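You operate a simulated robot arm through the tools that you are given. There is no shell and no other tool. Be economical: measure what you need, move in short steps, check, and stop when the job is done.

Carry out the task below with a simulated two-armed robot. There is one attempt and no reset: what you move stays moved.

## Task
Press the bubbles out of the sheet with one run of the laminator.
Fine: guard shut and roller down first; afterwards switch off, then raise the roller; leave the guard shut and the sheet on the plate. Where these are worked on the way, their far stop is far enough and under half their travel is too little: red rocker switch of the laminator.

Only the result counts: the job must be done as asked and must still hold three seconds after the hand-in. Knocking over, shifting, dropping, spilling or breaking anything else fails it. Flat cloth is picked up by pressing the open fingertips on it (5 to 10 N) and closing them slowly along it; thin cloth reads only 2 to 8 mm in the jaws.

## Robot
Two 6-joint arms with fingered hands on one trunk, on a base that drives. Base frame: it is fixed to the floor where the robot stands at the start and does not move with it; the origin is under the middle of the robot, x ahead of it, y to its left, z up. Readings come in mm, rad, newtons and seconds.
The left shoulder is at the start at [94, 155, 1245], the right one opposite. With the tool pointing down near the work surface each hand reaches from about 100 to 360 mm from the robot's upright axis, wherever it stands, measured 20 degrees to its own side. Places, roughly: blue sheet [500, -1750, 1000]; laminator [600, -100, 1000]; orange guard flap [600, -100, 1100]; red rocker switch of the laminator [700, 0, 1100]; red roller [600, 0, 1000]; red sheet [750, -1500, 250]; roller lever [500, 0, 1200]; square plate (25x25x2 cm) [600, -300, 200]; start button [600, 0, 1100]; yellow sheet [750, -1500, 500]. Payload 4 kg a hand.
Tool frame (each hand has its own): the origin (TCP) lies between the finger pads and is the grasp point; the fingertips stand 26 mm ahead of it; z points along the fingers, y is the line along which they close. The gripper opens to 132 mm. The gripper's body begins 73 mm behind the TCP. The gripper is a hand of 3 fingers: y runs from the thumb to the fingers, the wrist lies at [0, 0, -224] in the tool frame, and closing takes about 1.5 s.
Orientation is that of the tool frame in the base frame, as [roll, pitch, yaw] about the fixed x, y, z axes, in that order (R = Rz(yaw) Ry(pitch) Rx(roll)). With the fingers straight down and closing along the base's y, the tool's x points along the base's -x, its y along +y and its z along -z.

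## Interface
- The arms move only by the tool play_rows. It takes "left_deltas", "right_deltas" or both (then of equal length, played together; a hand with none holds still); each is one flat list of numbers, 7 for each row, row after row: the closure in counts, from 0 (fully open) to 255 (shut), then the shift along the tool's x, y, z in units of 40 mm (1.0 is 40 mm), then the turn, a rotation vector about the tool's x, y, z in units of 6 degrees (1.0 is 6 degrees). In form: [fingers, dx, dy, dz, ax, ay, az, fingers, dx, dy, dz, ax, ay, az, ...]. A call has 1 to 10 rows; each row shifts and turns the commanded pose from where the row before left it, along the tool's axes as they then stand. A call with a number of a shift or a turn outside -1 to 1 is refused whole. Rows are played at 5 a second. More than 50 mm and 0.15 rad between two rows, or a gripper value outside its range, and nothing of the call is played. Where a pose cannot be reached the arm comes as near as it can. A force on the tool above 50 N (or 10 N above the force at the start of the call, whichever is more), or a blocked arm, ends the call early, and 0.2 s more pass. Each finger travels about 153 mm/s and halts on what it meets, pressing with about 27 N; the grip force reading is that of the motor and also rises with nothing between the fingers. The clock runs only during rows and for 0.2 s after the last one: add rows that do not move to give the fingers time. It gives the time, the measured TCP pose, the force on the tool (base axes), the opening and the grip force at its end, in the units of the frame above (readings bear some noise), with the torque about the TCP (base axes, N m) and any sound that the robot's microphone picked up.
- Cameras (640 x 400 px; columns grow to the right, rows downward): "scene" is now at [170.9, -29.3, 1576.6]; the picture's right is [-0.24, -0.97, 0.00], its down [-0.50, 0.12, -0.86] and it looks along [0.83, -0.20, -0.51] (base axes); focal length 214 px, centre (320, 200). "left" rides on the left gripper at [-62, 3, -92] in its tool frame; the picture's right is [-0.05, -1.00, 0.00], its down [0.83, -0.04, -0.55] and it looks along [0.55, -0.03, 0.83] (tool axes); focal length 230 px, centre (320, 200). "right" rides on the right gripper at [62, 3, -92] in its tool frame; the picture's right is [-0.05, 1.00, 0.00], its down [-0.83, -0.04, -0.56] and it looks along [-0.55, -0.03, 0.83] (tool axes); focal length 230 px, centre (320, 200). There is no depth. A picture from a camera that has moved, and an enlarged one, comes with that camera's place and axes in the base frame and with its lens. The place of the scene camera against the robot may be out by one fixed shift of up to 12 mm in any direction.
- snapshot(camera): a new picture of that camera. The clock stands still meanwhile.
- lift_body(by): slides the trunk up (or, below 0, down) by that many mm; the arms and the scene camera ride with it, the base frame stays. It gives what a move gives, with no picture.
- roll_base(legs): drives the robot by 1 to 6 legs, each [ahead, turn to the left] in mm and rad, along the robot's own axes; the way and the turn of a leg run together, so that a leg with both is an arc; at most 1500 mm and 3.142 rad a leg. The arms and the cameras ride along, it lands a little off, and it stops where it bumps. It gives what a move gives.
- hand_shape(shape, hand): the hand has 3 fingers and takes this shape, open, in about a second: jaw (thumb against the fingers, like two jaws); tri (thumb and two fingers); tip (a fingertip pinch); poke (one finger out to press); point (the index stretched); flat (the hand flat); cup (the hand cupped); fist (a fist). The gripper value then closes the fingers along that shape, each until it touches; the sizes above hold for jaw. It gives what a move gives, with no picture.
- pan_tilt(pan, tilt): turns the head with the scene camera to pan (to the left, within 1.501 rad either way) and tilt (down, from -0.506 to 1.204), counted from straight ahead of the robot. It gives what a move gives.
- zoom(camera, box): a new picture of the part [left, top, right, bottom] of that camera's present view, enlarged. The clock stands still meanwhile.
- job_done(): hands the job in; it is judged then, once.

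Work in short steps. Places have to be worked out from the pictures, the camera data and where the tool is seen: move nearer, look again, correct. Check each grasp and each placing, and mend what went wrong. You have 120 turns and 108 pictures in all, those below and enlarged ones among them. Open the grippers and draw the arms clear of the work before you hand the job in, unless the task says otherwise; then end with one line.

The tools are called after "Request:" by a JSON object that holds its "op" and its "data". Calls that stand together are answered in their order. play_rows: Moves the arms, as the interface text tells. Its arguments: {"type":"object","properties":{"left_deltas":{"type":"array","items":{"type":"number"}},"right_deltas":{"type":"array","items":{"type":"number"}}},"required":[]} The other tools are called the same way: lift_body (by) slides the trunk up or down; hand_shape (shape, hand) gives the hand a shape; roll_base (legs) drives the base; pan_tilt (pan, tilt) turns the head that bears the scene camera; snapshot (camera) takes a picture; zoom (camera, box) takes an enlarged picture of a part of a camera's view; job_done () hands the job in.

At the start:

```text
clock: 0.0
left_tool_pos: [510.1, 188.5, 1410.2]
left_tool_rot: [3.141, -0.003, -3.137]
left_ft_force: [0.7, 0.3, 0.2]
left_ft_torque: [0.01, 0.0, 0.01]
left_grip_width: 131.5
left_grasp_force: 0.1
left_shape: jaw
right_tool_pos: [456.3, -255.2, 1483.9]
right_tool_rot: [-3.14, -0.002, -3.136]
right_ft_force: [-0.4, 0.1, -0.1]
right_ft_torque: [-0.05, -0.01, -0.03]
right_grip_width: 132.0
right_grasp_force: 0.2
right_shape: jaw
trunk travel left (down, up): [-780.0, 60.0]
robot x, y, heading: [-0.4, 0.7, -0.005]
head pan, tilt: [-0.237, 0.52]
```

scene: 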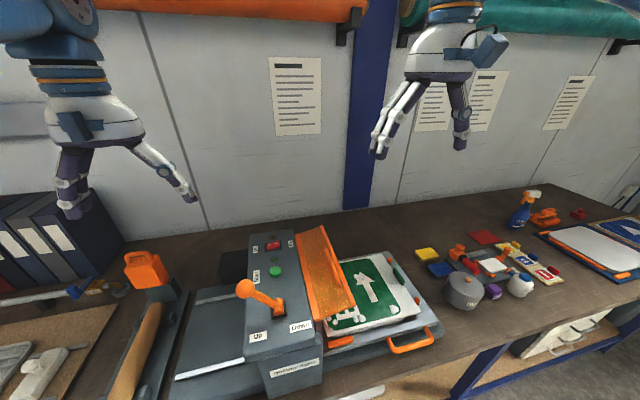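
right: 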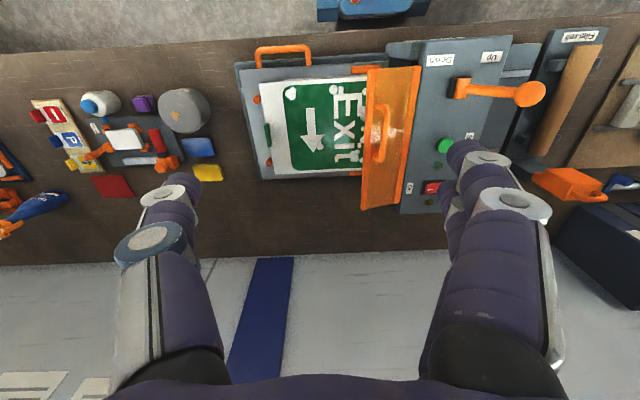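
left: 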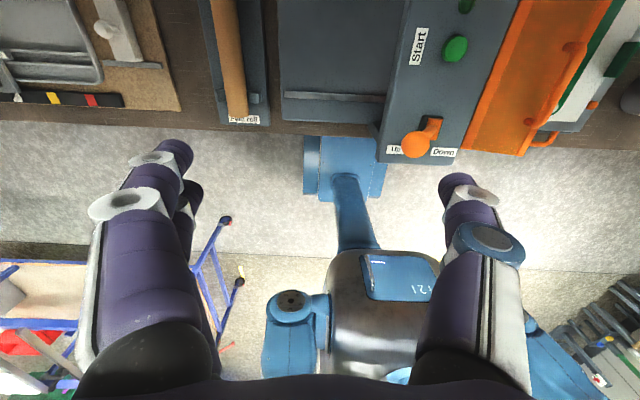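

I see the laminator in front: lever, start button, red switch, and an orange flap that looks raised. I zoom in on it for details.

Request:
{"op": "zoom", "data": {"camera": "scene", "box": [160, 200, 460, 390]}}

Request:
{"op": "zoom", "data": {"camera": "right", "box": [220, 20, 620, 270]}}

```text
2.11 times, centred on (310, 295) of scene
camera zoom: at [170.9, -29.3, 1576.6], right [-0.24, -0.97, 0.0], down [-0.5, 0.12, -0.86], along [0.83, -0.2, -0.51], focal length 452 px, centre (341, 0)
```

zoom: 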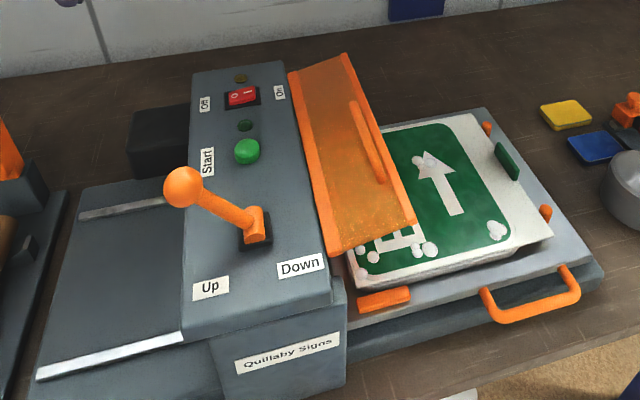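

```text
1.60 times, centred on (420, 145) of right
camera zoom: at [395.6, -251.7, 1578.1], right [0.05, 1.0, 0.0], down [0.83, -0.04, 0.55], along [0.55, -0.03, -0.83], focal length 368 px, centre (160, 288)
```

zoom: 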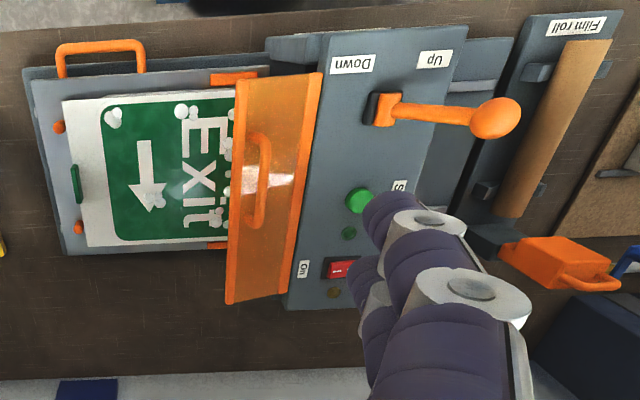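

Triangulated from both views: the lever knob is near (467,50,1214), its pivot at (468,-8,1125), the button at (573,-7,1130) and the rocker at (668,-8,1132). The guard's hinge runs along y≈-80, z≈1119, and its free edge sits at y≈-173, z≈1133, so it is open. I drive a little closer.

Request:
{"op": "roll_base", "data": {"legs": [[150, 0]]}}

Request:
{"op": "hand_shape", "data": {"hand": "right", "shape": "poke"}}

Request:
{"op": "pan_tilt", "data": {"pan": -0.25, "tilt": 0.8}}

Request:
{"op": "snapshot", "data": {"camera": "scene"}}

Request:
{"op": "snapshot", "data": {"camera": "right"}}

```text
clock: 1.3
left_tool_pos: [584.7, 189.8, 1416.5]
left_tool_rot: [3.142, 0.01, -3.132]
left_ft_force: [-0.5, -0.4, 0.6]
left_ft_torque: [-0.01, -0.02, 0.0]
left_grip_width: 132.0
left_grasp_force: 0.1
left_shape: jaw
right_tool_pos: [535.6, -253.3, 1493.9]
right_tool_rot: [-3.14, -0.001, -3.129]
right_ft_force: [-0.4, 1.4, -0.4]
right_ft_torque: [0.02, -0.07, -0.01]
right_grip_width: 132.1
right_grasp_force: 0.1
right_shape: jaw
trunk travel left (down, up): [-780.0, 60.0]
robot x, y, heading: [93.4, 1.0, 0.007]
head pan, tilt: [-0.237, 0.52]
stopped in leg 1: the robot was blocked; the commanded pose is now the measured one
```

```text
clock: 2.2
left_tool_pos: [587.8, 190.6, 1416.8]
left_tool_rot: [-3.141, 0.008, -3.13]
left_ft_force: [0.5, -0.6, -0.2]
left_ft_torque: [-0.02, 0.02, 0.03]
left_grip_width: 132.0
left_grasp_force: 0.0
left_shape: jaw
right_tool_pos: [538.7, -252.3, 1493.0]
right_tool_rot: [-3.141, -0.001, -3.131]
right_ft_force: [-0.1, 0.7, -0.2]
right_ft_torque: [0.02, -0.01, 0.01]
right_grip_width: 0.0
right_grasp_force: 0.0
right_shape: poke
trunk travel left (down, up): [-780.0, 60.0]
robot x, y, heading: [90.3, -0.3, 0.004]
head pan, tilt: [-0.237, 0.52]
```

```text
clock: 3.0
left_tool_pos: [585.8, 189.8, 1416.0]
left_tool_rot: [3.141, 0.01, -3.132]
left_ft_force: [0.5, 0.0, -0.1]
left_ft_torque: [0.03, -0.02, -0.02]
left_grip_width: 131.8
left_grasp_force: 0.0
left_shape: jaw
right_tool_pos: [535.8, -253.5, 1493.8]
right_tool_rot: [3.141, -0.001, -3.131]
right_ft_force: [-0.1, -0.7, -0.5]
right_ft_torque: [0.02, 0.0, -0.01]
right_grip_width: 0.2
right_grasp_force: 0.1
right_shape: poke
trunk travel left (down, up): [-780.0, 60.0]
robot x, y, heading: [92.4, 0.8, 0.007]
head pan, tilt: [-0.25, 0.799]
```

```text
102 pictures are left
camera scene: at [242.4, -27.1, 1553.8], right [-0.24, -0.97, 0.0], down [-0.7, 0.17, -0.69], along [0.67, -0.17, -0.72], focal length 214 px, centre (320, 200)
```

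scene: 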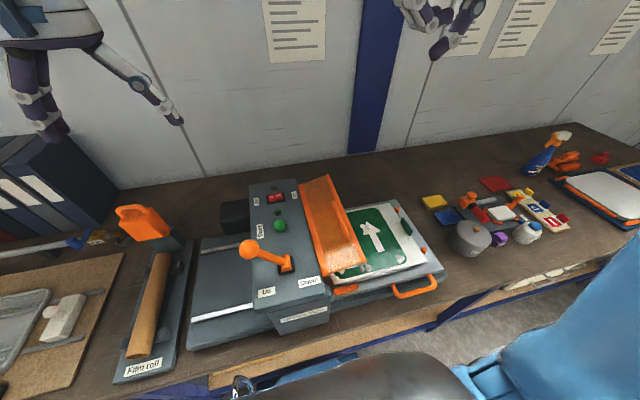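

```text
101 pictures are left
camera right: at [475.2, -250.0, 1588.5], right [0.04, 1.0, 0.0], down [0.83, -0.03, 0.55], along [0.55, -0.02, -0.83], focal length 230 px, centre (320, 200)
```

right: 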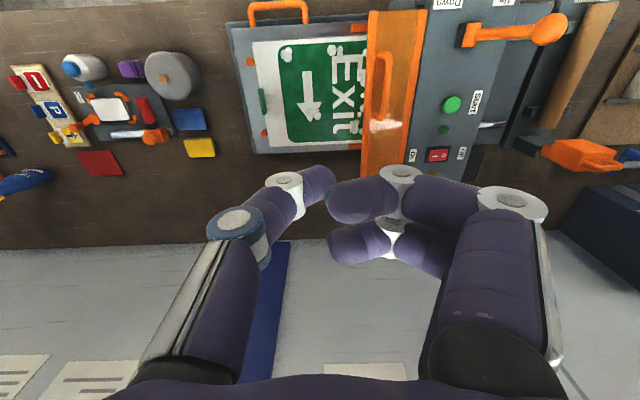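

The base is blocked at x≈92, so the arm has to reach from here. I lower the right hand to see the poke shape with the scene camera.

Request:
{"op": "play_rows", "data": {"right_deltas": [0, 0, 0, 1, 0, 0, 0, 0, 0, 0, 1, 0, 0, 0, 0, 0, 0, 1, 0, 0, 0, 0, 0, 0, 1, 0, 0, 0, 0, 0, 0, 0, 0, 0, 0]}}

Request:
{"op": "snapshot", "data": {"camera": "scene"}}

Request:
{"op": "snapshot", "data": {"camera": "left"}}

```text
clock: 4.2
left_tool_pos: [585.7, 191.7, 1417.0]
left_tool_rot: [-3.141, 0.01, -3.13]
left_ft_force: [0.5, -0.3, 0.8]
left_ft_torque: [0.01, 0.01, 0.01]
left_grip_width: 132.0
left_grasp_force: 0.2
left_shape: jaw
right_tool_pos: [572.4, -255.1, 1341.4]
right_tool_rot: [-3.141, -0.004, -3.13]
right_ft_force: [-0.7, -0.2, 0.4]
right_ft_torque: [0.0, 0.0, 0.0]
right_grip_width: 0.0
right_grasp_force: 0.0
right_shape: poke
right hand out of reach, approached as far as the arm can: row 1, 2, 3
trunk travel left (down, up): [-780.0, 60.0]
robot x, y, heading: [93.6, -3.5, 0.005]
head pan, tilt: [-0.25, 0.799]
```

```text
100 pictures are left
camera scene: at [239.7, -27.1, 1554.0], right [-0.24, -0.97, 0.0], down [-0.7, 0.17, -0.69], along [0.67, -0.17, -0.72], focal length 214 px, centre (320, 200)
```

scene: 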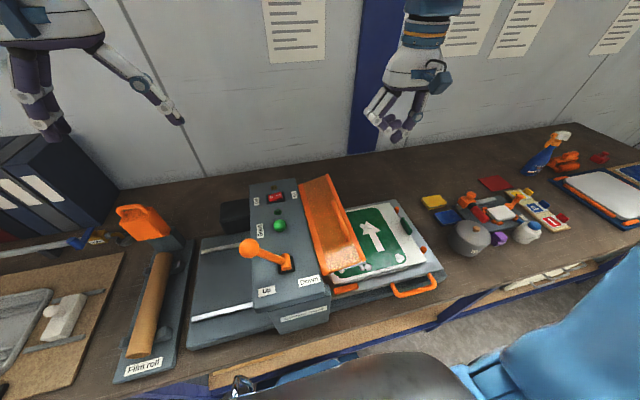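

```text
99 pictures are left
camera left: at [644.8, 195.1, 1507.5], right [0.06, -1.0, 0.0], down [-0.84, -0.05, 0.55], along [-0.55, -0.04, -0.84], focal length 230 px, centre (320, 200)
```

left: 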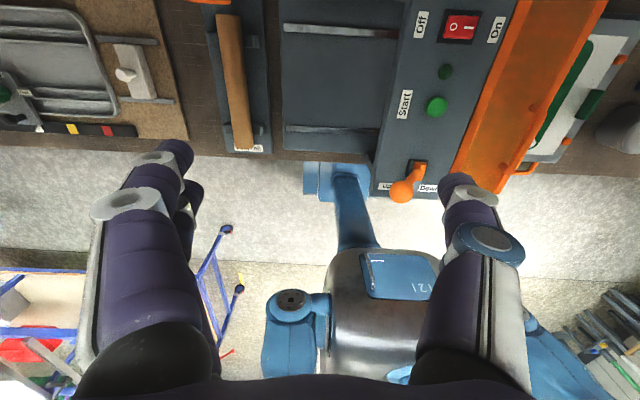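

The hand is now in view; I zoom to see which finger points out.

Request:
{"op": "zoom", "data": {"camera": "scene", "box": [330, 40, 490, 160]}}

Request:
{"op": "snapshot", "data": {"camera": "right"}}

Request:
{"op": "zoom", "data": {"camera": "left", "box": [360, 0, 600, 150]}}

```text
3.33 times, centred on (410, 100) of scene
camera zoom: at [239.7, -27.1, 1554.0], right [-0.24, -0.97, 0.0], down [-0.7, 0.17, -0.69], along [0.67, -0.17, -0.72], focal length 715 px, centre (20, 533)
```

zoom: 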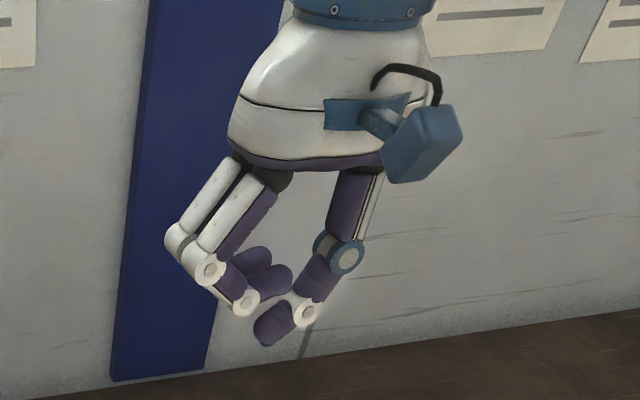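

```text
97 pictures are left
camera right: at [512.6, -251.9, 1436.1], right [0.04, 1.0, 0.0], down [0.83, -0.03, 0.55], along [0.55, -0.02, -0.83], focal length 230 px, centre (320, 200)
```

right: 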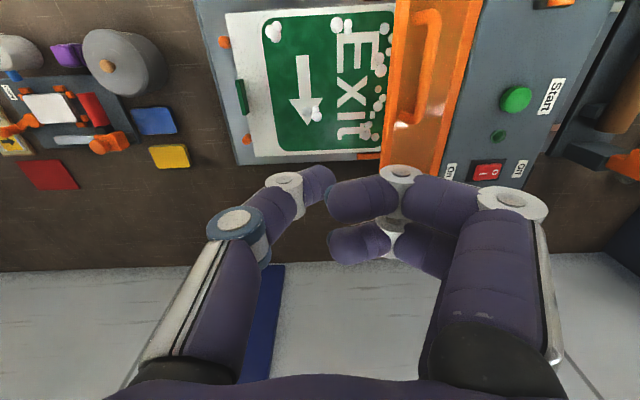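

```text
2.67 times, centred on (480, 75) of left
camera zoom: at [644.8, 195.1, 1507.5], right [0.06, -1.0, 0.0], down [-0.84, -0.05, 0.55], along [-0.55, -0.04, -0.84], focal length 614 px, centre (-107, 533)
```

zoom: 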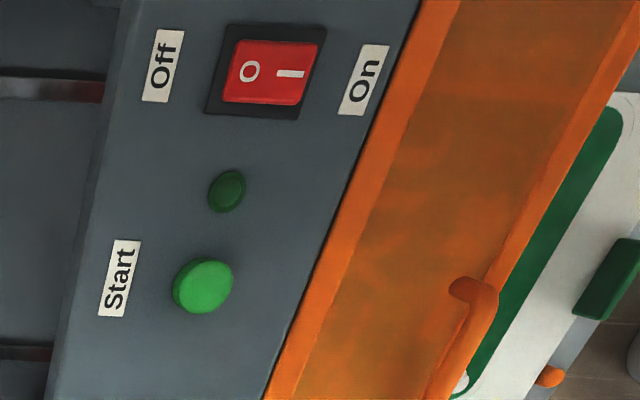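

The thumb tip sits about 15–25 mm below the TCP. For the guard I'll use a closed jaw tilted about 36° toward +y, at x≈620, beyond the flap handle and high above the sheet (z≈972). I set that up now.

Request:
{"op": "hand_shape", "data": {"hand": "right", "shape": "jaw"}}

Request:
{"op": "play_rows", "data": {"right_deltas": [255, -0.6, 0, 0, -1, 0, 0, 255, -0.6, 0, 0, -1, 0, 0, 255, 0, 0, 0, -1, 0, 0, 255, 0, 0, 0, -1, 0, 0, 255, 0, 0, 0, -1, 0, 0, 255, 0, 0, 0, -1, 0, 0, 255, 0, 0, 0, 0, 0, 0, 255, 0, 0, 0, 0, 0, 0]}}

Request:
{"op": "snapshot", "data": {"camera": "scene"}}

Request:
{"op": "snapshot", "data": {"camera": "right"}}

```text
clock: 5.0
left_tool_pos: [585.2, 190.1, 1416.2]
left_tool_rot: [3.141, 0.011, -3.132]
left_ft_force: [0.2, 0.1, 0.6]
left_ft_torque: [-0.01, 0.02, -0.01]
left_grip_width: 132.0
left_grasp_force: 0.0
left_shape: jaw
right_tool_pos: [572.2, -253.8, 1341.3]
right_tool_rot: [3.141, -0.004, -3.131]
right_ft_force: [-0.4, -0.4, -0.1]
right_ft_torque: [0.01, 0.02, 0.02]
right_grip_width: 132.1
right_grasp_force: 0.0
right_shape: jaw
trunk travel left (down, up): [-780.0, 60.0]
robot x, y, heading: [93.0, 0.4, 0.007]
head pan, tilt: [-0.25, 0.799]
```

```text
clock: 6.8
left_tool_pos: [586.3, 191.0, 1416.8]
left_tool_rot: [3.141, 0.011, -3.132]
left_ft_force: [1.5, -0.4, -0.6]
left_ft_torque: [0.04, -0.02, -0.02]
left_grip_width: 132.1
left_grasp_force: 0.0
left_shape: jaw
right_tool_pos: [618.2, -252.6, 1344.4]
right_tool_rot: [2.513, -0.001, -3.132]
right_ft_force: [0.5, 0.0, -0.3]
right_ft_torque: [-0.01, 0.0, -0.01]
right_grip_width: 0.0
right_grasp_force: 27.2
right_shape: jaw
trunk travel left (down, up): [-780.0, 60.0]
robot x, y, heading: [91.7, -1.4, 0.004]
head pan, tilt: [-0.25, 0.799]
```

```text
95 pictures are left
camera scene: at [237.6, -27.0, 1554.2], right [-0.24, -0.97, 0.0], down [-0.7, 0.17, -0.69], along [0.67, -0.17, -0.72], focal length 214 px, centre (320, 200)
```

scene: 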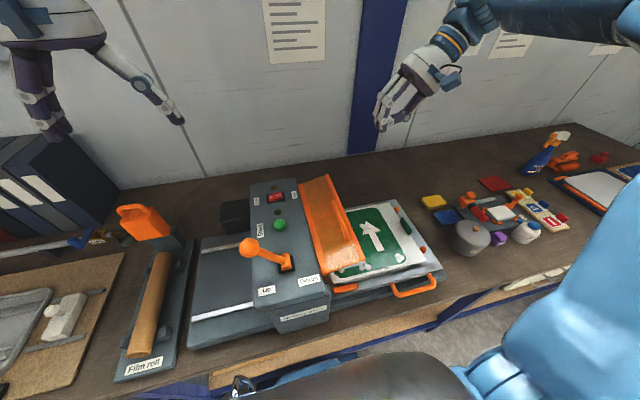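

```text
94 pictures are left
camera right: at [557.8, -304.9, 1422.1], right [0.04, 0.81, 0.59], down [0.83, -0.35, 0.42], along [0.55, 0.47, -0.69], focal length 230 px, centre (320, 200)
```

right: 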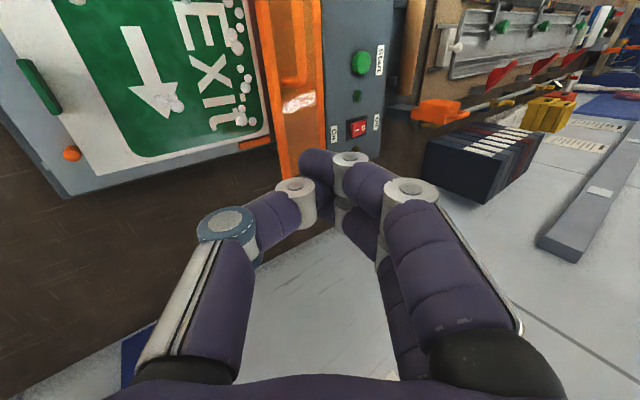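

The closed hand is tilted as planned. I approach to just above the flap's outer part, with the tip near y≈-150, z≈1155.

Request:
{"op": "play_rows", "data": {"right_deltas": [255, 0, -0.14, 0.938, 0, 0, 0, 255, 0, -0.14, 0.938, 0, 0, 0, 255, 0, -0.14, 0.938, 0, 0, 0, 255, 0, -0.14, 0.938, 0, 0, 0, 255, 0, -0.14, 0.938, 0, 0, 0, 255, 0, 0, 0, 0, 0, 0]}}

Request:
{"op": "snapshot", "data": {"camera": "scene"}}

Request:
{"op": "snapshot", "data": {"camera": "right"}}

```text
clock: 8.2
left_tool_pos: [584.7, 190.1, 1417.7]
left_tool_rot: [-3.141, 0.01, -3.13]
left_ft_force: [-0.9, -0.3, -0.1]
left_ft_torque: [-0.09, -0.05, 0.0]
left_grip_width: 132.0
left_grasp_force: 0.0
left_shape: jaw
right_tool_pos: [616.7, -166.7, 1176.0]
right_tool_rot: [2.514, -0.002, -3.13]
right_ft_force: [0.7, 1.4, -0.6]
right_ft_torque: [-0.04, 0.03, -0.01]
right_grip_width: 0.0
right_grasp_force: 27.2
right_shape: jaw
trunk travel left (down, up): [-780.0, 60.0]
robot x, y, heading: [91.2, 0.2, 0.011]
head pan, tilt: [-0.25, 0.799]
```

```text
93 pictures are left
camera scene: at [234.7, -27.8, 1554.5], right [-0.24, -0.97, 0.0], down [-0.7, 0.17, -0.69], along [0.67, -0.17, -0.72], focal length 214 px, centre (320, 200)
```

scene: 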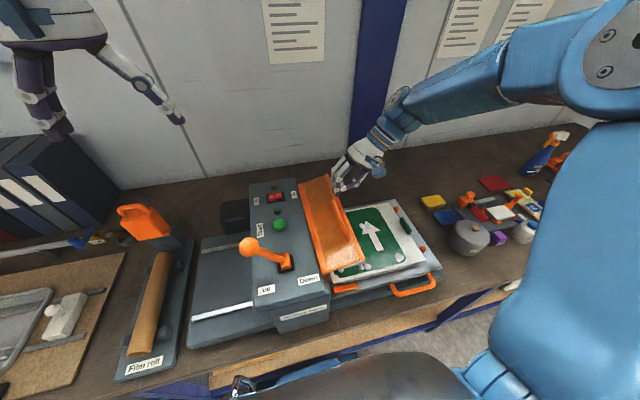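

```text
92 pictures are left
camera right: at [555.7, -217.6, 1254.4], right [0.04, 0.81, 0.59], down [0.83, -0.35, 0.42], along [0.55, 0.47, -0.69], focal length 230 px, centre (320, 200)
```

right: 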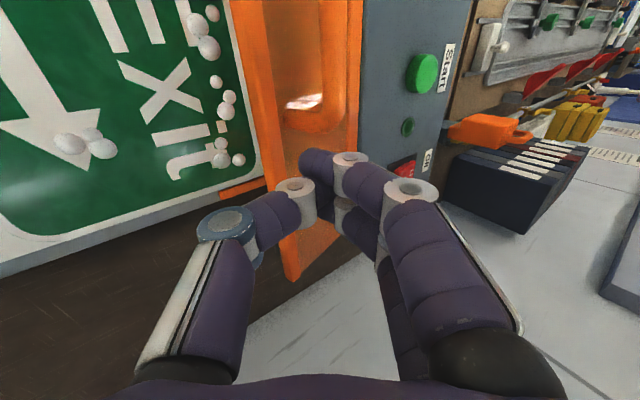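

The tip is above the flap beyond the handle. I push straight down about 60 mm.

Request:
{"op": "play_rows", "data": {"right_deltas": [255, 0, -0.294, 0.4045, 0, 0, 0, 255, 0, -0.294, 0.4045, 0, 0, 0, 255, 0, -0.294, 0.4045, 0, 0, 0, 255, 0, 0, 0, 0, 0, 0]}}

Request:
{"op": "snapshot", "data": {"camera": "right"}}

Request:
{"op": "zoom", "data": {"camera": "scene", "box": [240, 130, 460, 310]}}

```text
clock: 9.2
left_tool_pos: [585.0, 191.1, 1417.2]
left_tool_rot: [3.14, 0.01, -3.132]
left_ft_force: [-0.5, -0.2, 0.2]
left_ft_torque: [-0.01, -0.02, -0.01]
left_grip_width: 131.8
left_grasp_force: 0.2
left_shape: jaw
right_tool_pos: [616.8, -165.2, 1115.5]
right_tool_rot: [2.515, 0.0, -3.131]
right_ft_force: [-0.2, 0.1, 0.4]
right_ft_torque: [-0.01, -0.02, -0.02]
right_grip_width: 0.0
right_grasp_force: 27.1
right_shape: jaw
trunk travel left (down, up): [-780.0, 60.0]
robot x, y, heading: [94.6, 1.2, 0.009]
head pan, tilt: [-0.25, 0.799]
```

```text
91 pictures are left
camera right: at [556.6, -217.4, 1193.7], right [0.04, 0.81, 0.59], down [0.83, -0.35, 0.42], along [0.55, 0.47, -0.69], focal length 230 px, centre (320, 200)
```

right: 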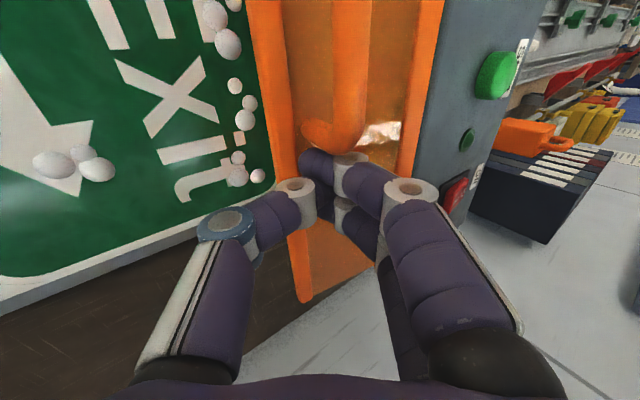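

```text
2.22 times, centred on (350, 220) of scene
camera zoom: at [234.3, -27.1, 1554.6], right [-0.24, -0.97, 0.0], down [-0.7, 0.17, -0.69], along [0.67, -0.17, -0.72], focal length 477 px, centre (253, 156)
```

zoom: 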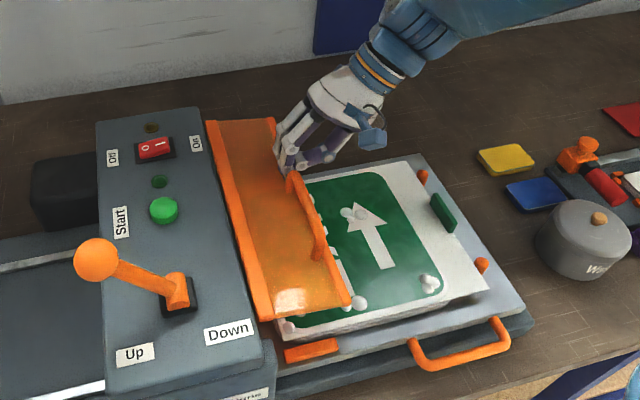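

The flap is following down. I continue along the closing arc, downward and then toward +y.

Request:
{"op": "play_rows", "data": {"right_deltas": [255, 0, 0, 0.485, 0, 0, 0, 255, 0, 0, 0.485, 0, 0, 0, 255, 0, 0.13, 0.31, 0, 0, 0, 255, 0, 0.13, 0.31, 0, 0, 0, 255, 0, 0, 0, 0, 0, 0]}}

Request:
{"op": "snapshot", "data": {"camera": "right"}}

Request:
{"op": "zoom", "data": {"camera": "scene", "box": [240, 130, 460, 310]}}

```text
clock: 10.4
left_tool_pos: [586.3, 190.5, 1416.9]
left_tool_rot: [3.14, 0.01, -3.132]
left_ft_force: [0.1, 0.6, -0.2]
left_ft_torque: [-0.02, -0.01, 0.01]
left_grip_width: 131.8
left_grasp_force: 0.1
left_shape: jaw
right_tool_pos: [615.4, -120.5, 1069.7]
right_tool_rot: [2.514, 0.001, -3.131]
right_ft_force: [0.3, 0.0, 0.5]
right_ft_torque: [0.01, 0.02, 0.0]
right_grip_width: 0.1
right_grasp_force: 26.6
right_shape: jaw
trunk travel left (down, up): [-780.0, 60.0]
robot x, y, heading: [90.5, 4.4, 0.006]
head pan, tilt: [-0.25, 0.799]
```

```text
89 pictures are left
camera right: at [556.2, -171.9, 1147.5], right [0.04, 0.81, 0.59], down [0.83, -0.35, 0.42], along [0.55, 0.47, -0.69], focal length 230 px, centre (320, 200)
```

right: 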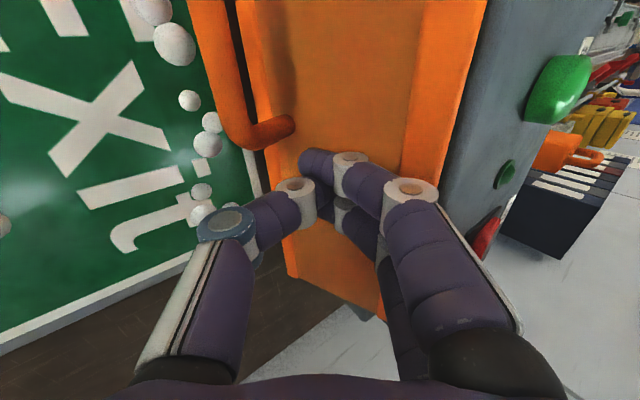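

```text
2.22 times, centred on (350, 220) of scene
camera zoom: at [233.1, -27.5, 1554.7], right [-0.24, -0.97, 0.0], down [-0.7, 0.17, -0.69], along [0.67, -0.17, -0.72], focal length 477 px, centre (253, 156)
```

zoom: 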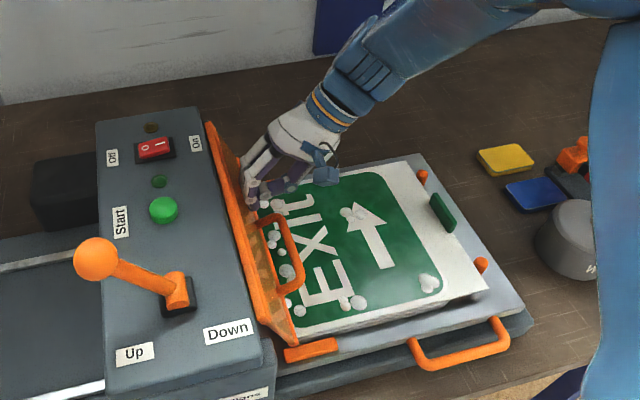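

The flap is now steep. I push gently toward +y to find the shut stop.

Request:
{"op": "play_rows", "data": {"right_deltas": [255, 0, 0.16, 0.118, 0, 0, 0, 255, 0, 0.16, 0.118, 0, 0, 0, 255, 0, 0.16, 0.118, 0, 0, 0, 255, 0, 0, 0, 0, 0, 0]}}

Request:
{"op": "zoom", "data": {"camera": "scene", "box": [240, 130, 460, 310]}}

Request:
{"op": "snapshot", "data": {"camera": "right"}}

```text
clock: 11.4
left_tool_pos: [586.1, 186.0, 1418.3]
left_tool_rot: [3.137, 0.01, -3.131]
left_ft_force: [0.3, 0.2, 0.1]
left_ft_torque: [0.03, -0.01, 0.01]
left_grip_width: 132.0
left_grasp_force: 0.1
left_shape: jaw
right_tool_pos: [614.5, -99.0, 1069.2]
right_tool_rot: [2.512, 0.003, -3.132]
right_ft_force: [2.6, -18.0, 1.5]
right_ft_torque: [0.03, -0.01, -0.04]
right_grip_width: 0.0
right_grasp_force: 27.0
right_shape: jaw
trunk travel left (down, up): [-780.0, 60.0]
robot x, y, heading: [95.1, 1.9, 0.013]
head pan, tilt: [-0.25, 0.799]
```

```text
2.22 times, centred on (350, 220) of scene
camera zoom: at [232.4, -32.2, 1554.7], right [-0.24, -0.97, 0.0], down [-0.7, 0.17, -0.69], along [0.67, -0.16, -0.72], focal length 477 px, centre (253, 156)
```

zoom: 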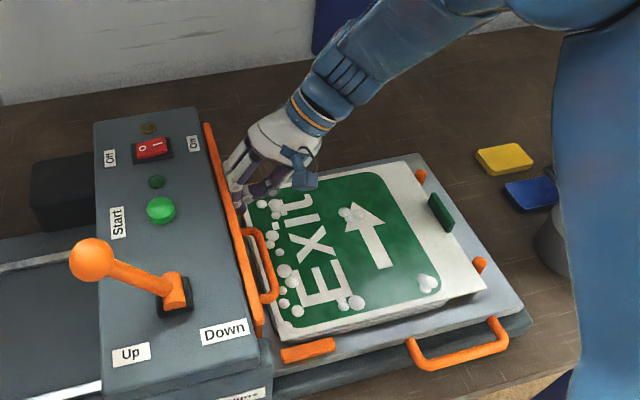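

```text
86 pictures are left
camera right: at [555.3, -150.8, 1146.7], right [0.04, 0.81, 0.59], down [0.83, -0.35, 0.42], along [0.55, 0.47, -0.69], focal length 230 px, centre (320, 200)
```

right: 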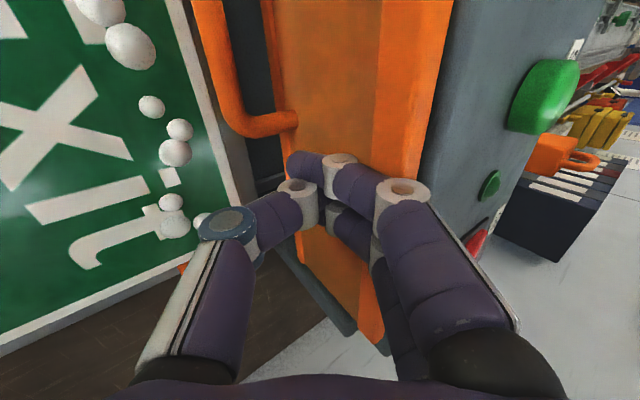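

The reaction is 18 N and the flap looks vertical, so it is at its shut stop. I back off toward -y, then rise, and check that it stays.

Request:
{"op": "play_rows", "data": {"right_deltas": [255, 0, -0.7, -0.51, 0, 0, 0, 255, 0, -0.7, -0.51, 0, 0, 0, 255, 0, 0.588, -0.809, 0, 0, 0, 255, 0, 0.588, -0.809, 0, 0, 0, 255, 0, 0.588, -0.809, 0, 0, 0, 255, 0, 0.588, -0.809, 0, 0, 0, 255, 0, 0.588, -0.809, 0, 0, 0, 0, 0, 0, 0, 0, 0, 0]}}

Request:
{"op": "snapshot", "data": {"camera": "scene"}}

Request:
{"op": "zoom", "data": {"camera": "scene", "box": [240, 160, 400, 310]}}

```text
clock: 13.2
left_tool_pos: [585.8, 188.6, 1416.8]
left_tool_rot: [3.141, 0.01, -3.132]
left_ft_force: [0.7, -0.4, 0.0]
left_ft_torque: [0.02, -0.01, 0.0]
left_grip_width: 132.1
left_grasp_force: 0.0
left_shape: jaw
right_tool_pos: [620.1, -167.6, 1269.9]
right_tool_rot: [2.513, -0.001, -3.131]
right_ft_force: [0.4, 1.0, -0.5]
right_ft_torque: [0.03, 0.03, -0.01]
right_grip_width: 131.9
right_grasp_force: 0.0
right_shape: jaw
trunk travel left (down, up): [-780.0, 60.0]
robot x, y, heading: [93.3, -0.2, 0.01]
head pan, tilt: [-0.25, 0.799]
```

```text
85 pictures are left
camera scene: at [230.9, -28.3, 1554.9], right [-0.24, -0.97, 0.0], down [-0.7, 0.17, -0.69], along [0.67, -0.17, -0.72], focal length 214 px, centre (320, 200)
```

scene: 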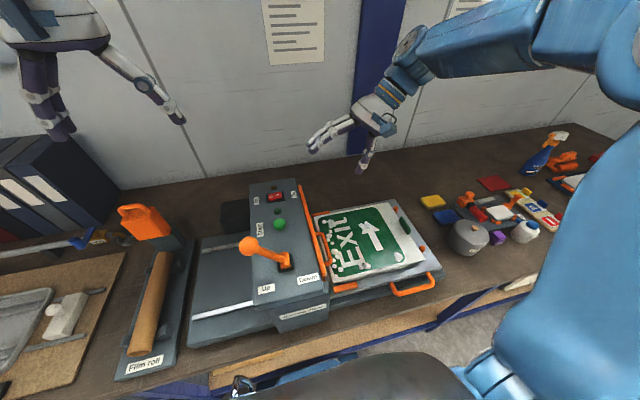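

```text
2.67 times, centred on (320, 235) of scene
camera zoom: at [230.9, -28.3, 1554.9], right [-0.24, -0.97, 0.0], down [-0.7, 0.17, -0.69], along [0.67, -0.17, -0.72], focal length 572 px, centre (320, 107)
```

zoom: 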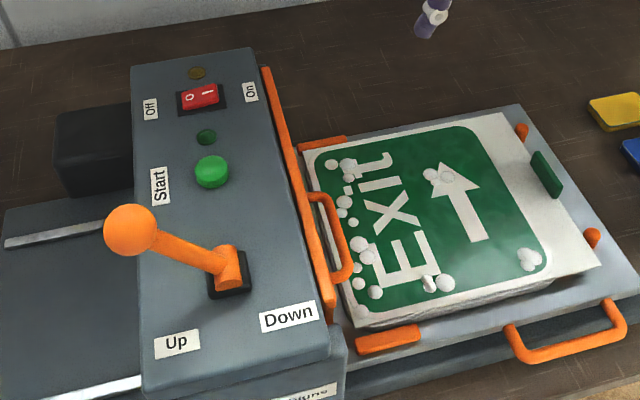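

The guard stays shut. Now I un-tilt the hand and move it toward the lever knob, staying above it.

Request:
{"op": "play_rows", "data": {"right_deltas": [60, 0.6, 0, -0.3, 1, 0, 0, 60, 0.6, 0, -0.3, 1, 0, 0, 60, 0.6, 0, -0.3, 1, 0, 0, 60, 0.6, 0, -0.3, 1, 0, 0, 60, 0.6, 0, 0, 1, 0, 0, 60, 0.6, 0, 0, 1, 0, 0, 60, 0.23, 1, 0, 0, 0, 0, 60, 0, 1, 0, 0, 0, 0, 60, 0, 1, 0, 0, 0, 0, 60, 0, 1, 0, 0, 0, 0]}}

Request:
{"op": "snapshot", "data": {"camera": "scene"}}

Request:
{"op": "snapshot", "data": {"camera": "right"}}

```text
clock: 15.4
left_tool_pos: [587.8, 190.0, 1416.1]
left_tool_rot: [3.141, 0.009, -3.132]
left_ft_force: [0.5, 0.1, 0.9]
left_ft_torque: [0.03, -0.02, 0.04]
left_grip_width: 132.1
left_grasp_force: 0.2
left_shape: jaw
right_tool_pos: [587.4, -58.4, 1323.4]
right_tool_rot: [3.108, 0.013, -3.138]
right_ft_force: [-0.1, -0.9, -0.1]
right_ft_torque: [0.01, -0.01, 0.0]
right_grip_width: 101.1
right_grasp_force: 0.0
right_shape: jaw
right hand out of reach, approached as far as the arm can: row 3, 4, 5, 6, 7, 10
trunk travel left (down, up): [-780.0, 60.0]
robot x, y, heading: [96.6, 0.1, 0.01]
head pan, tilt: [-0.25, 0.799]
```

```text
83 pictures are left
camera scene: at [229.3, -28.1, 1555.1], right [-0.24, -0.97, 0.0], down [-0.7, 0.17, -0.7], along [0.68, -0.17, -0.72], focal length 214 px, centre (320, 200)
```

scene: 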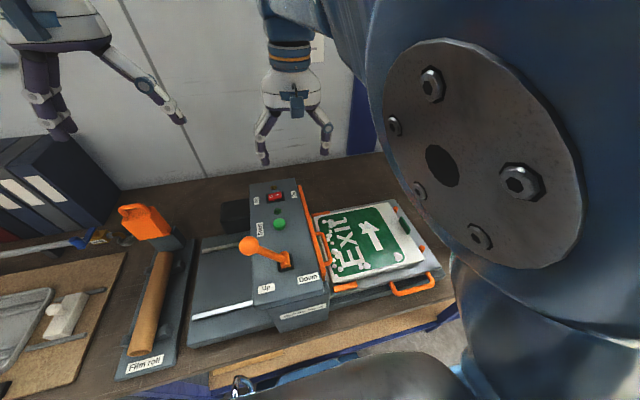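

```text
82 pictures are left
camera right: at [525.1, -58.6, 1417.0], right [0.05, 1.0, 0.04], down [0.82, -0.06, 0.56], along [0.56, 0.0, -0.83], focal length 230 px, centre (320, 200)
```

right: 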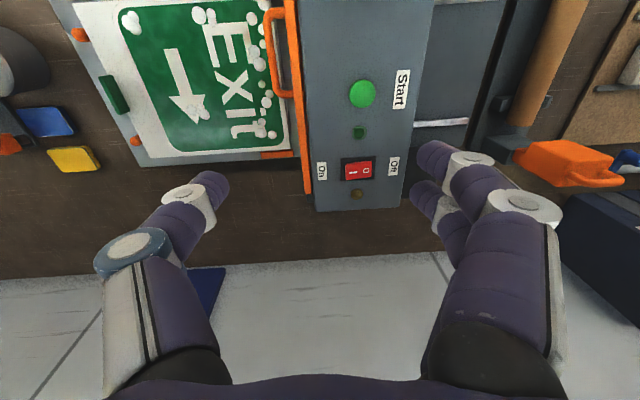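

The pose is inside the arm's near limit. I raise the trunk by 60 mm, which should let the hand come nearer, and re-command it.

Request:
{"op": "lift_body", "data": {"by": 60}}

Request:
{"op": "play_rows", "data": {"right_deltas": [60, 0.7, 0, 0.6, 0, 0, 0, 60, 0.7, 0.4, 0.6, 0, 0, 0, 60, 0.7, 0.4, 0, 0, 0, 0, 60, 0.7, 0.4, 0, 0, 0, 0, 60, 0, 0.4, 0, 0, 0, 0]}}

```text
clock: 16.4
left_tool_pos: [586.3, 189.3, 1476.4]
left_tool_rot: [-3.141, 0.011, -3.13]
left_ft_force: [-0.2, -0.3, 0.3]
left_ft_torque: [-0.01, 0.01, -0.01]
left_grip_width: 131.8
left_grasp_force: 0.1
left_shape: jaw
right_tool_pos: [587.8, -58.9, 1379.0]
right_tool_rot: [3.107, 0.002, 3.141]
right_ft_force: [0.2, -0.5, 0.1]
right_ft_torque: [0.03, 0.0, 0.0]
right_grip_width: 101.3
right_grasp_force: 0.0
right_shape: jaw
trunk travel left (down, up): [-840.0, 0.0]
robot x, y, heading: [93.9, -2.1, 0.012]
head pan, tilt: [-0.25, 0.799]
```

```text
clock: 17.6
left_tool_pos: [585.0, 189.6, 1475.8]
left_tool_rot: [3.14, 0.01, -3.132]
left_ft_force: [1.1, -0.8, 0.2]
left_ft_torque: [0.0, 0.01, 0.0]
left_grip_width: 132.0
left_grasp_force: 0.1
left_shape: jaw
right_tool_pos: [572.0, -73.2, 1363.7]
right_tool_rot: [3.106, 0.011, -3.137]
right_ft_force: [0.4, -0.4, 0.6]
right_ft_torque: [0.0, 0.01, 0.01]
right_grip_width: 101.3
right_grasp_force: 0.0
right_shape: jaw
right hand out of reach, approached as far as the arm can: row 1, 2, 3, 4, 5
trunk travel left (down, up): [-840.0, 0.0]
robot x, y, heading: [95.9, -2.3, 0.008]
head pan, tilt: [-0.25, 0.799]
```

Still limited by the near range. I drive back 100 mm so the lever falls in a comfortable reach.

Request:
{"op": "roll_base", "data": {"legs": [[-100, 0]]}}

Request:
{"op": "play_rows", "data": {"right_deltas": [60, 0, 0, 0, 0, 0, 0]}}

Request:
{"op": "snapshot", "data": {"camera": "right"}}

Request:
{"op": "snapshot", "data": {"camera": "scene"}}

```text
clock: 18.8
left_tool_pos: [513.6, 192.1, 1463.8]
left_tool_rot: [3.14, -0.012, -3.129]
left_ft_force: [-1.7, -0.2, -2.5]
left_ft_torque: [-0.02, -0.14, -0.04]
left_grip_width: 131.8
left_grasp_force: 0.0
left_shape: jaw
right_tool_pos: [500.2, -73.1, 1341.4]
right_tool_rot: [3.116, -0.032, -3.136]
right_ft_force: [-1.1, -0.1, -2.3]
right_ft_torque: [0.03, -0.05, 0.03]
right_grip_width: 101.3
right_grasp_force: 0.1
right_shape: jaw
trunk travel left (down, up): [-840.0, 0.0]
robot x, y, heading: [-7.2, -0.4, 0.007]
head pan, tilt: [-0.25, 0.799]
```

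```text
clock: 19.2
left_tool_pos: [490.8, 191.6, 1474.2]
left_tool_rot: [-3.141, 0.008, -3.129]
left_ft_force: [-1.5, 0.0, 0.3]
left_ft_torque: [0.01, -0.12, 0.0]
left_grip_width: 131.6
left_grasp_force: 0.1
left_shape: jaw
right_tool_pos: [479.0, -75.4, 1351.1]
right_tool_rot: [3.098, -0.023, 3.141]
right_ft_force: [-0.5, -0.3, 1.0]
right_ft_torque: [0.01, -0.1, -0.02]
right_grip_width: 101.2
right_grasp_force: 0.1
right_shape: jaw
trunk travel left (down, up): [-840.0, 0.0]
robot x, y, heading: [-10.5, -1.7, 0.008]
head pan, tilt: [-0.25, 0.799]
```

```text
81 pictures are left
camera right: at [420.3, -76.4, 1445.5], right [0.05, 1.0, 0.04], down [0.84, -0.07, 0.53], along [0.54, 0.01, -0.84], focal length 230 px, centre (320, 200)
```

right: 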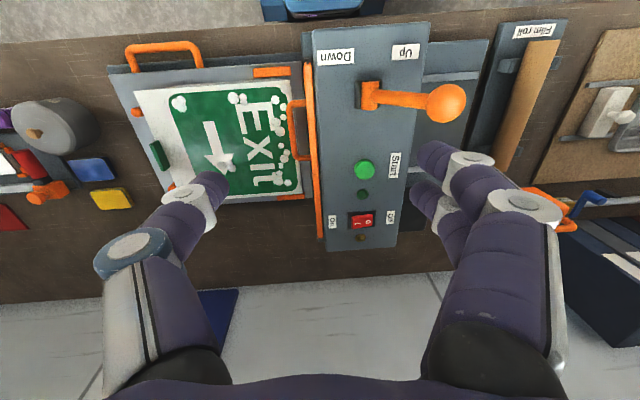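

```text
80 pictures are left
camera scene: at [141.0, -27.6, 1613.9], right [-0.24, -0.97, 0.0], down [-0.7, 0.17, -0.69], along [0.67, -0.17, -0.72], focal length 214 px, centre (320, 200)
```

scene: 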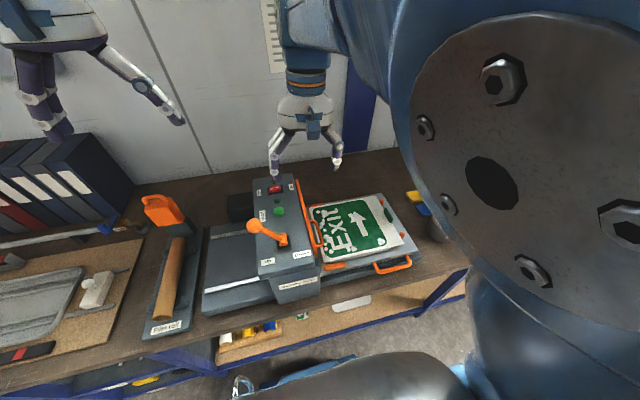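

Now the hand is at (479,-75,1351). I move it over the knob toward y≈50 and lower it a little.

Request:
{"op": "play_rows", "data": {"right_deltas": [60, 0.1, 0.8, 0.2, 0, 0, 0, 60, 0.1, 0.8, 0.2, 0, 0, 0, 60, 0.1, 0.8, 0.2, 0, 0, 0, 60, 0.0, 0.7, 0.2, 0, 0, 0, 60, 0, 0, 0, 0, 0, 0]}}

Request:
{"op": "snapshot", "data": {"camera": "right"}}

```text
clock: 20.6
left_tool_pos: [462.9, 190.3, 1482.4]
left_tool_rot: [3.14, 0.028, -3.129]
left_ft_force: [0.0, 0.8, 0.1]
left_ft_torque: [-0.01, 0.01, -0.05]
left_grip_width: 131.6
left_grasp_force: 0.0
left_shape: jaw
right_tool_pos: [501.5, -38.4, 1386.1]
right_tool_rot: [3.04, 0.014, 3.115]
right_ft_force: [-0.5, -0.7, -0.2]
right_ft_torque: [0.02, 0.0, -0.03]
right_grip_width: 100.9
right_grasp_force: 0.1
right_shape: jaw
right hand out of reach, approached as far as the arm can: row 1, 2, 3, 4
trunk travel left (down, up): [-840.0, 0.0]
robot x, y, heading: [-11.9, -1.1, 0.011]
head pan, tilt: [-0.25, 0.799]
stopped in row 5 (right hand): the arm was blocked; the commanded pose is now the measured one
```

```text
79 pictures are left
camera right: at [439.2, -42.3, 1478.9], right [0.08, 0.99, 0.1], down [0.82, -0.12, 0.56], along [0.57, 0.04, -0.82], focal length 230 px, centre (320, 200)
```

right: 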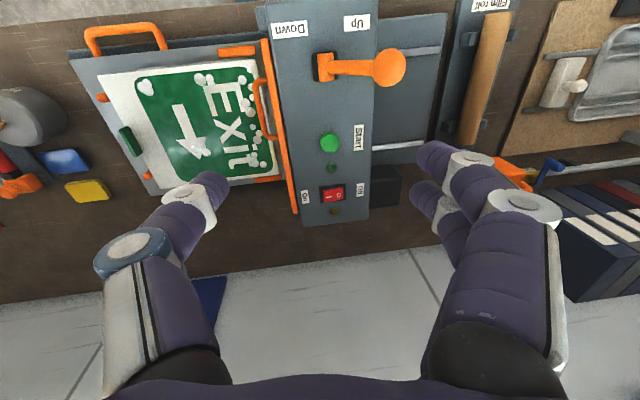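

Crossing over at this height seems limited by the arm's fold and wrist. I test whether it eases lower down, in the free space beyond the lever.

Request:
{"op": "play_rows", "data": {"right_deltas": [60, -0.7, -0.3, 0.6, 0.5, 0, 0, 60, -0.7, 0, 0.8, 0.5, 0, 0, 60, 0, 0, 0.8, 0, 0, 0, 60, 0, 0, 0.7, 0, 0, 0, 60, 0, 0, 0, 0, 0, 0]}}

Request:
{"op": "snapshot", "data": {"camera": "right"}}

```text
clock: 22.0
left_tool_pos: [462.1, 190.3, 1455.1]
left_tool_rot: [-3.141, -0.051, -3.129]
left_ft_force: [-0.6, -0.1, -0.3]
left_ft_torque: [0.0, -0.06, 0.02]
left_grip_width: 132.0
left_grasp_force: 0.1
left_shape: jaw
right_tool_pos: [552.3, -68.7, 1287.9]
right_tool_rot: [3.071, 0.026, 3.065]
right_ft_force: [-0.2, 0.0, -0.3]
right_ft_torque: [0.0, -0.03, -0.02]
right_grip_width: 101.0
right_grasp_force: 0.0
right_shape: jaw
trunk travel left (down, up): [-840.0, 0.0]
robot x, y, heading: [-5.7, -0.2, 0.009]
head pan, tilt: [-0.25, 0.799]
stopped in row 5 (right hand): the arm was blocked; the commanded pose is now the measured one
```

```text
78 pictures are left
camera right: at [489.7, -65.9, 1379.9], right [0.13, 0.99, 0.07], down [0.81, -0.14, 0.57], along [0.58, -0.01, -0.82], focal length 230 px, centre (320, 200)
```

right: 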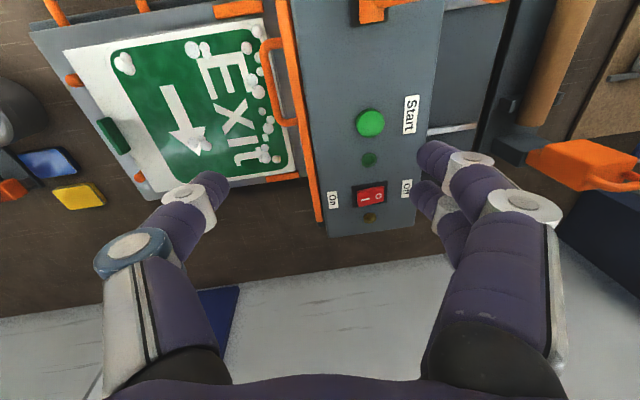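

The right arm seems blocked by something near the head. I look at the scene.

Request:
{"op": "snapshot", "data": {"camera": "scene"}}

```text
77 pictures are left
camera scene: at [148.8, -28.0, 1613.1], right [-0.24, -0.97, 0.0], down [-0.71, 0.17, -0.69], along [0.67, -0.17, -0.73], focal length 214 px, centre (320, 200)
```

scene: 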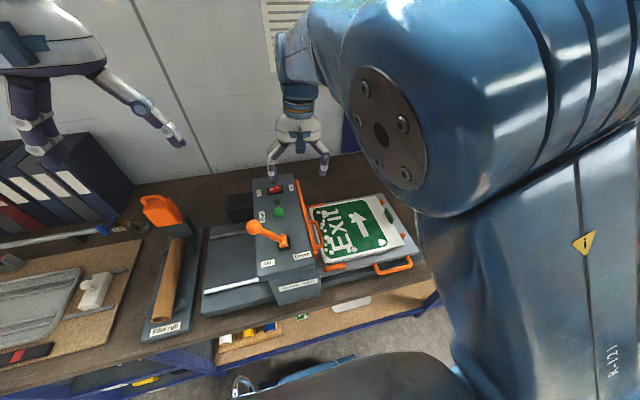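

The right elbow is jammed up beside the head when the hand crosses the midline. I'll shift the robot left (+y) so the laminator lies to its right front; first I bring the right hand up and out to the right.

Request:
{"op": "play_rows", "data": {"right_deltas": [60, -0.5, -0.5, -0.6, 0, 0, 0, 60, 0, -1, -0.6, 0, 0, 0, 60, 0, -1, -0.5, 0, 0, 0, 60, 0, -1, -0.5, 0, 0, 0, 60, 0, -1, 0, 0, 0, 0, 60, 0, 0, 0, 0, 0, 0]}}

Request:
{"op": "roll_base", "data": {"legs": [[-200, 0], [0, 0.8], [250, 0], [0, -0.8]]}}

Request:
{"op": "snapshot", "data": {"camera": "scene"}}

```text
clock: 23.4
left_tool_pos: [465.2, 190.7, 1454.7]
left_tool_rot: [-3.14, -0.049, -3.129]
left_ft_force: [1.1, 0.5, -0.1]
left_ft_torque: [-0.03, -0.01, -0.02]
left_grip_width: 131.8
left_grasp_force: 0.0
left_shape: jaw
right_tool_pos: [562.0, -249.5, 1361.8]
right_tool_rot: [3.088, 0.022, 3.076]
right_ft_force: [0.1, 0.1, 0.2]
right_ft_torque: [0.02, -0.04, -0.02]
right_grip_width: 101.0
right_grasp_force: 0.1
right_shape: jaw
trunk travel left (down, up): [-840.0, 0.0]
robot x, y, heading: [-5.7, -2.8, 0.002]
head pan, tilt: [-0.25, 0.799]
```

```text
clock: 27.7
left_tool_pos: [-11.8, 470.1, 1446.7]
left_tool_rot: [-3.132, -0.12, -2.337]
left_ft_force: [1.5, 3.4, -5.1]
left_ft_torque: [-0.31, 0.14, -0.01]
left_grip_width: 132.0
left_grasp_force: 0.1
left_shape: jaw
right_tool_pos: [353.4, 212.4, 1384.2]
right_tool_rot: [3.085, 0.064, -2.411]
right_ft_force: [-0.1, 0.7, 0.4]
right_ft_torque: [0.03, -0.04, -0.02]
right_grip_width: 100.9
right_grasp_force: 0.1
right_shape: jaw
trunk travel left (down, up): [-840.0, 0.0]
robot x, y, heading: [-185.5, 16.8, 0.84]
head pan, tilt: [-0.25, 0.799]
stopped in leg 3: the robot was blocked; the commanded pose is now the measured one
```

```text
76 pictures are left
camera scene: at [-68.2, 107.4, 1613.8], right [0.56, -0.83, 0.0], down [-0.6, -0.41, -0.69], along [0.57, 0.38, -0.72], focal length 214 px, centre (320, 200)
```

scene: 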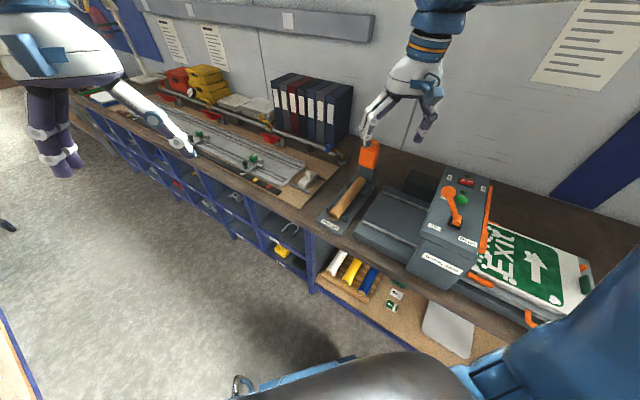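

The base stopped early in leg 3. I look around the base to find the obstacle.

Request:
{"op": "pan_tilt", "data": {"pan": 0.5, "tilt": 1.0}}

Request:
{"op": "snapshot", "data": {"camera": "scene"}}

Request:
{"op": "snapshot", "data": {"camera": "left"}}

Request:
{"op": "snapshot", "data": {"camera": "right"}}

```text
clock: 28.8
left_tool_pos: [-4.4, 475.9, 1435.8]
left_tool_rot: [-3.134, -0.144, -2.336]
left_ft_force: [0.4, -0.3, 0.7]
left_ft_torque: [0.02, -0.01, -0.01]
left_grip_width: 132.0
left_grasp_force: 0.2
left_shape: jaw
right_tool_pos: [360.5, 218.8, 1379.5]
right_tool_rot: [3.084, 0.056, -2.413]
right_ft_force: [0.4, -0.5, -0.8]
right_ft_torque: [0.02, -0.01, 0.04]
right_grip_width: 101.1
right_grasp_force: 0.1
right_shape: jaw
trunk travel left (down, up): [-840.0, 0.0]
robot x, y, heading: [-184.0, 16.8, 0.842]
head pan, tilt: [0.499, 1.0]
```

```text
75 pictures are left
camera scene: at [-108.6, 136.8, 1597.7], right [0.97, -0.24, -0.01], down [-0.21, -0.82, -0.53], along [0.12, 0.51, -0.85], focal length 214 px, centre (320, 200)
```

scene: 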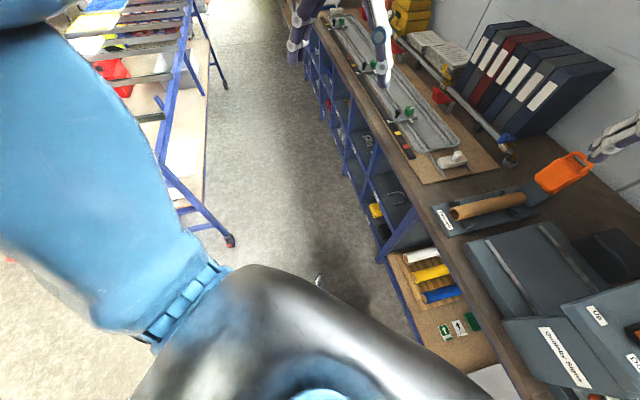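

```text
74 pictures are left
camera left: at [42.5, 532.0, 1516.0], right [0.76, -0.65, 0.0], down [-0.49, -0.56, 0.67], along [-0.44, -0.51, -0.74], focal length 230 px, centre (320, 200)
```

left: 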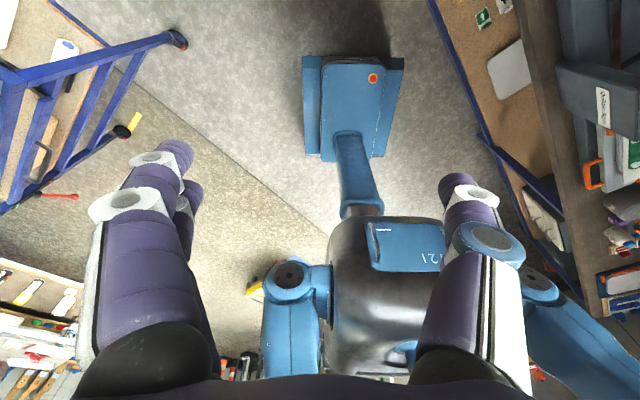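

```text
73 pictures are left
camera right: at [313.4, 174.0, 1469.8], right [-0.63, 0.78, 0.06], down [0.65, 0.48, 0.6], along [0.44, 0.41, -0.8], focal length 230 px, centre (320, 200)
```

right: 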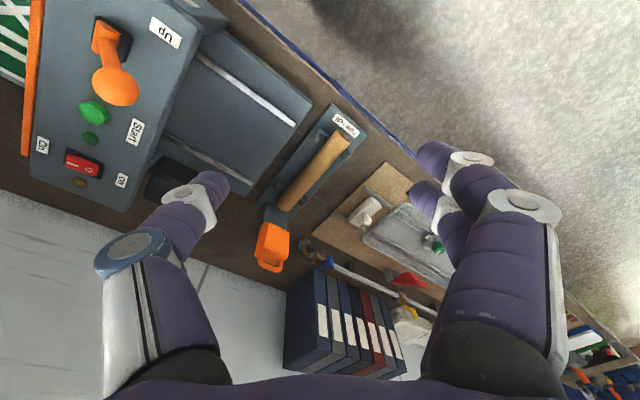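

Nothing stands visibly in front of the base. I try a small forward step again.

Request:
{"op": "roll_base", "data": {"legs": [[60, 0]]}}

```text
clock: 29.8
left_tool_pos: [25.3, 509.4, 1441.3]
left_tool_rot: [-3.134, -0.131, -2.338]
left_ft_force: [0.1, -0.3, 0.1]
left_ft_torque: [0.06, -0.06, -0.04]
left_grip_width: 132.2
left_grasp_force: 0.0
left_shape: jaw
right_tool_pos: [391.4, 252.3, 1385.6]
right_tool_rot: [3.083, 0.069, -2.415]
right_ft_force: [0.0, 0.1, -0.5]
right_ft_torque: [0.06, -0.07, 0.02]
right_grip_width: 101.2
right_grasp_force: 0.1
right_shape: jaw
trunk travel left (down, up): [-840.0, 0.0]
robot x, y, heading: [-142.2, 62.7, 0.839]
head pan, tilt: [0.499, 1.0]
```

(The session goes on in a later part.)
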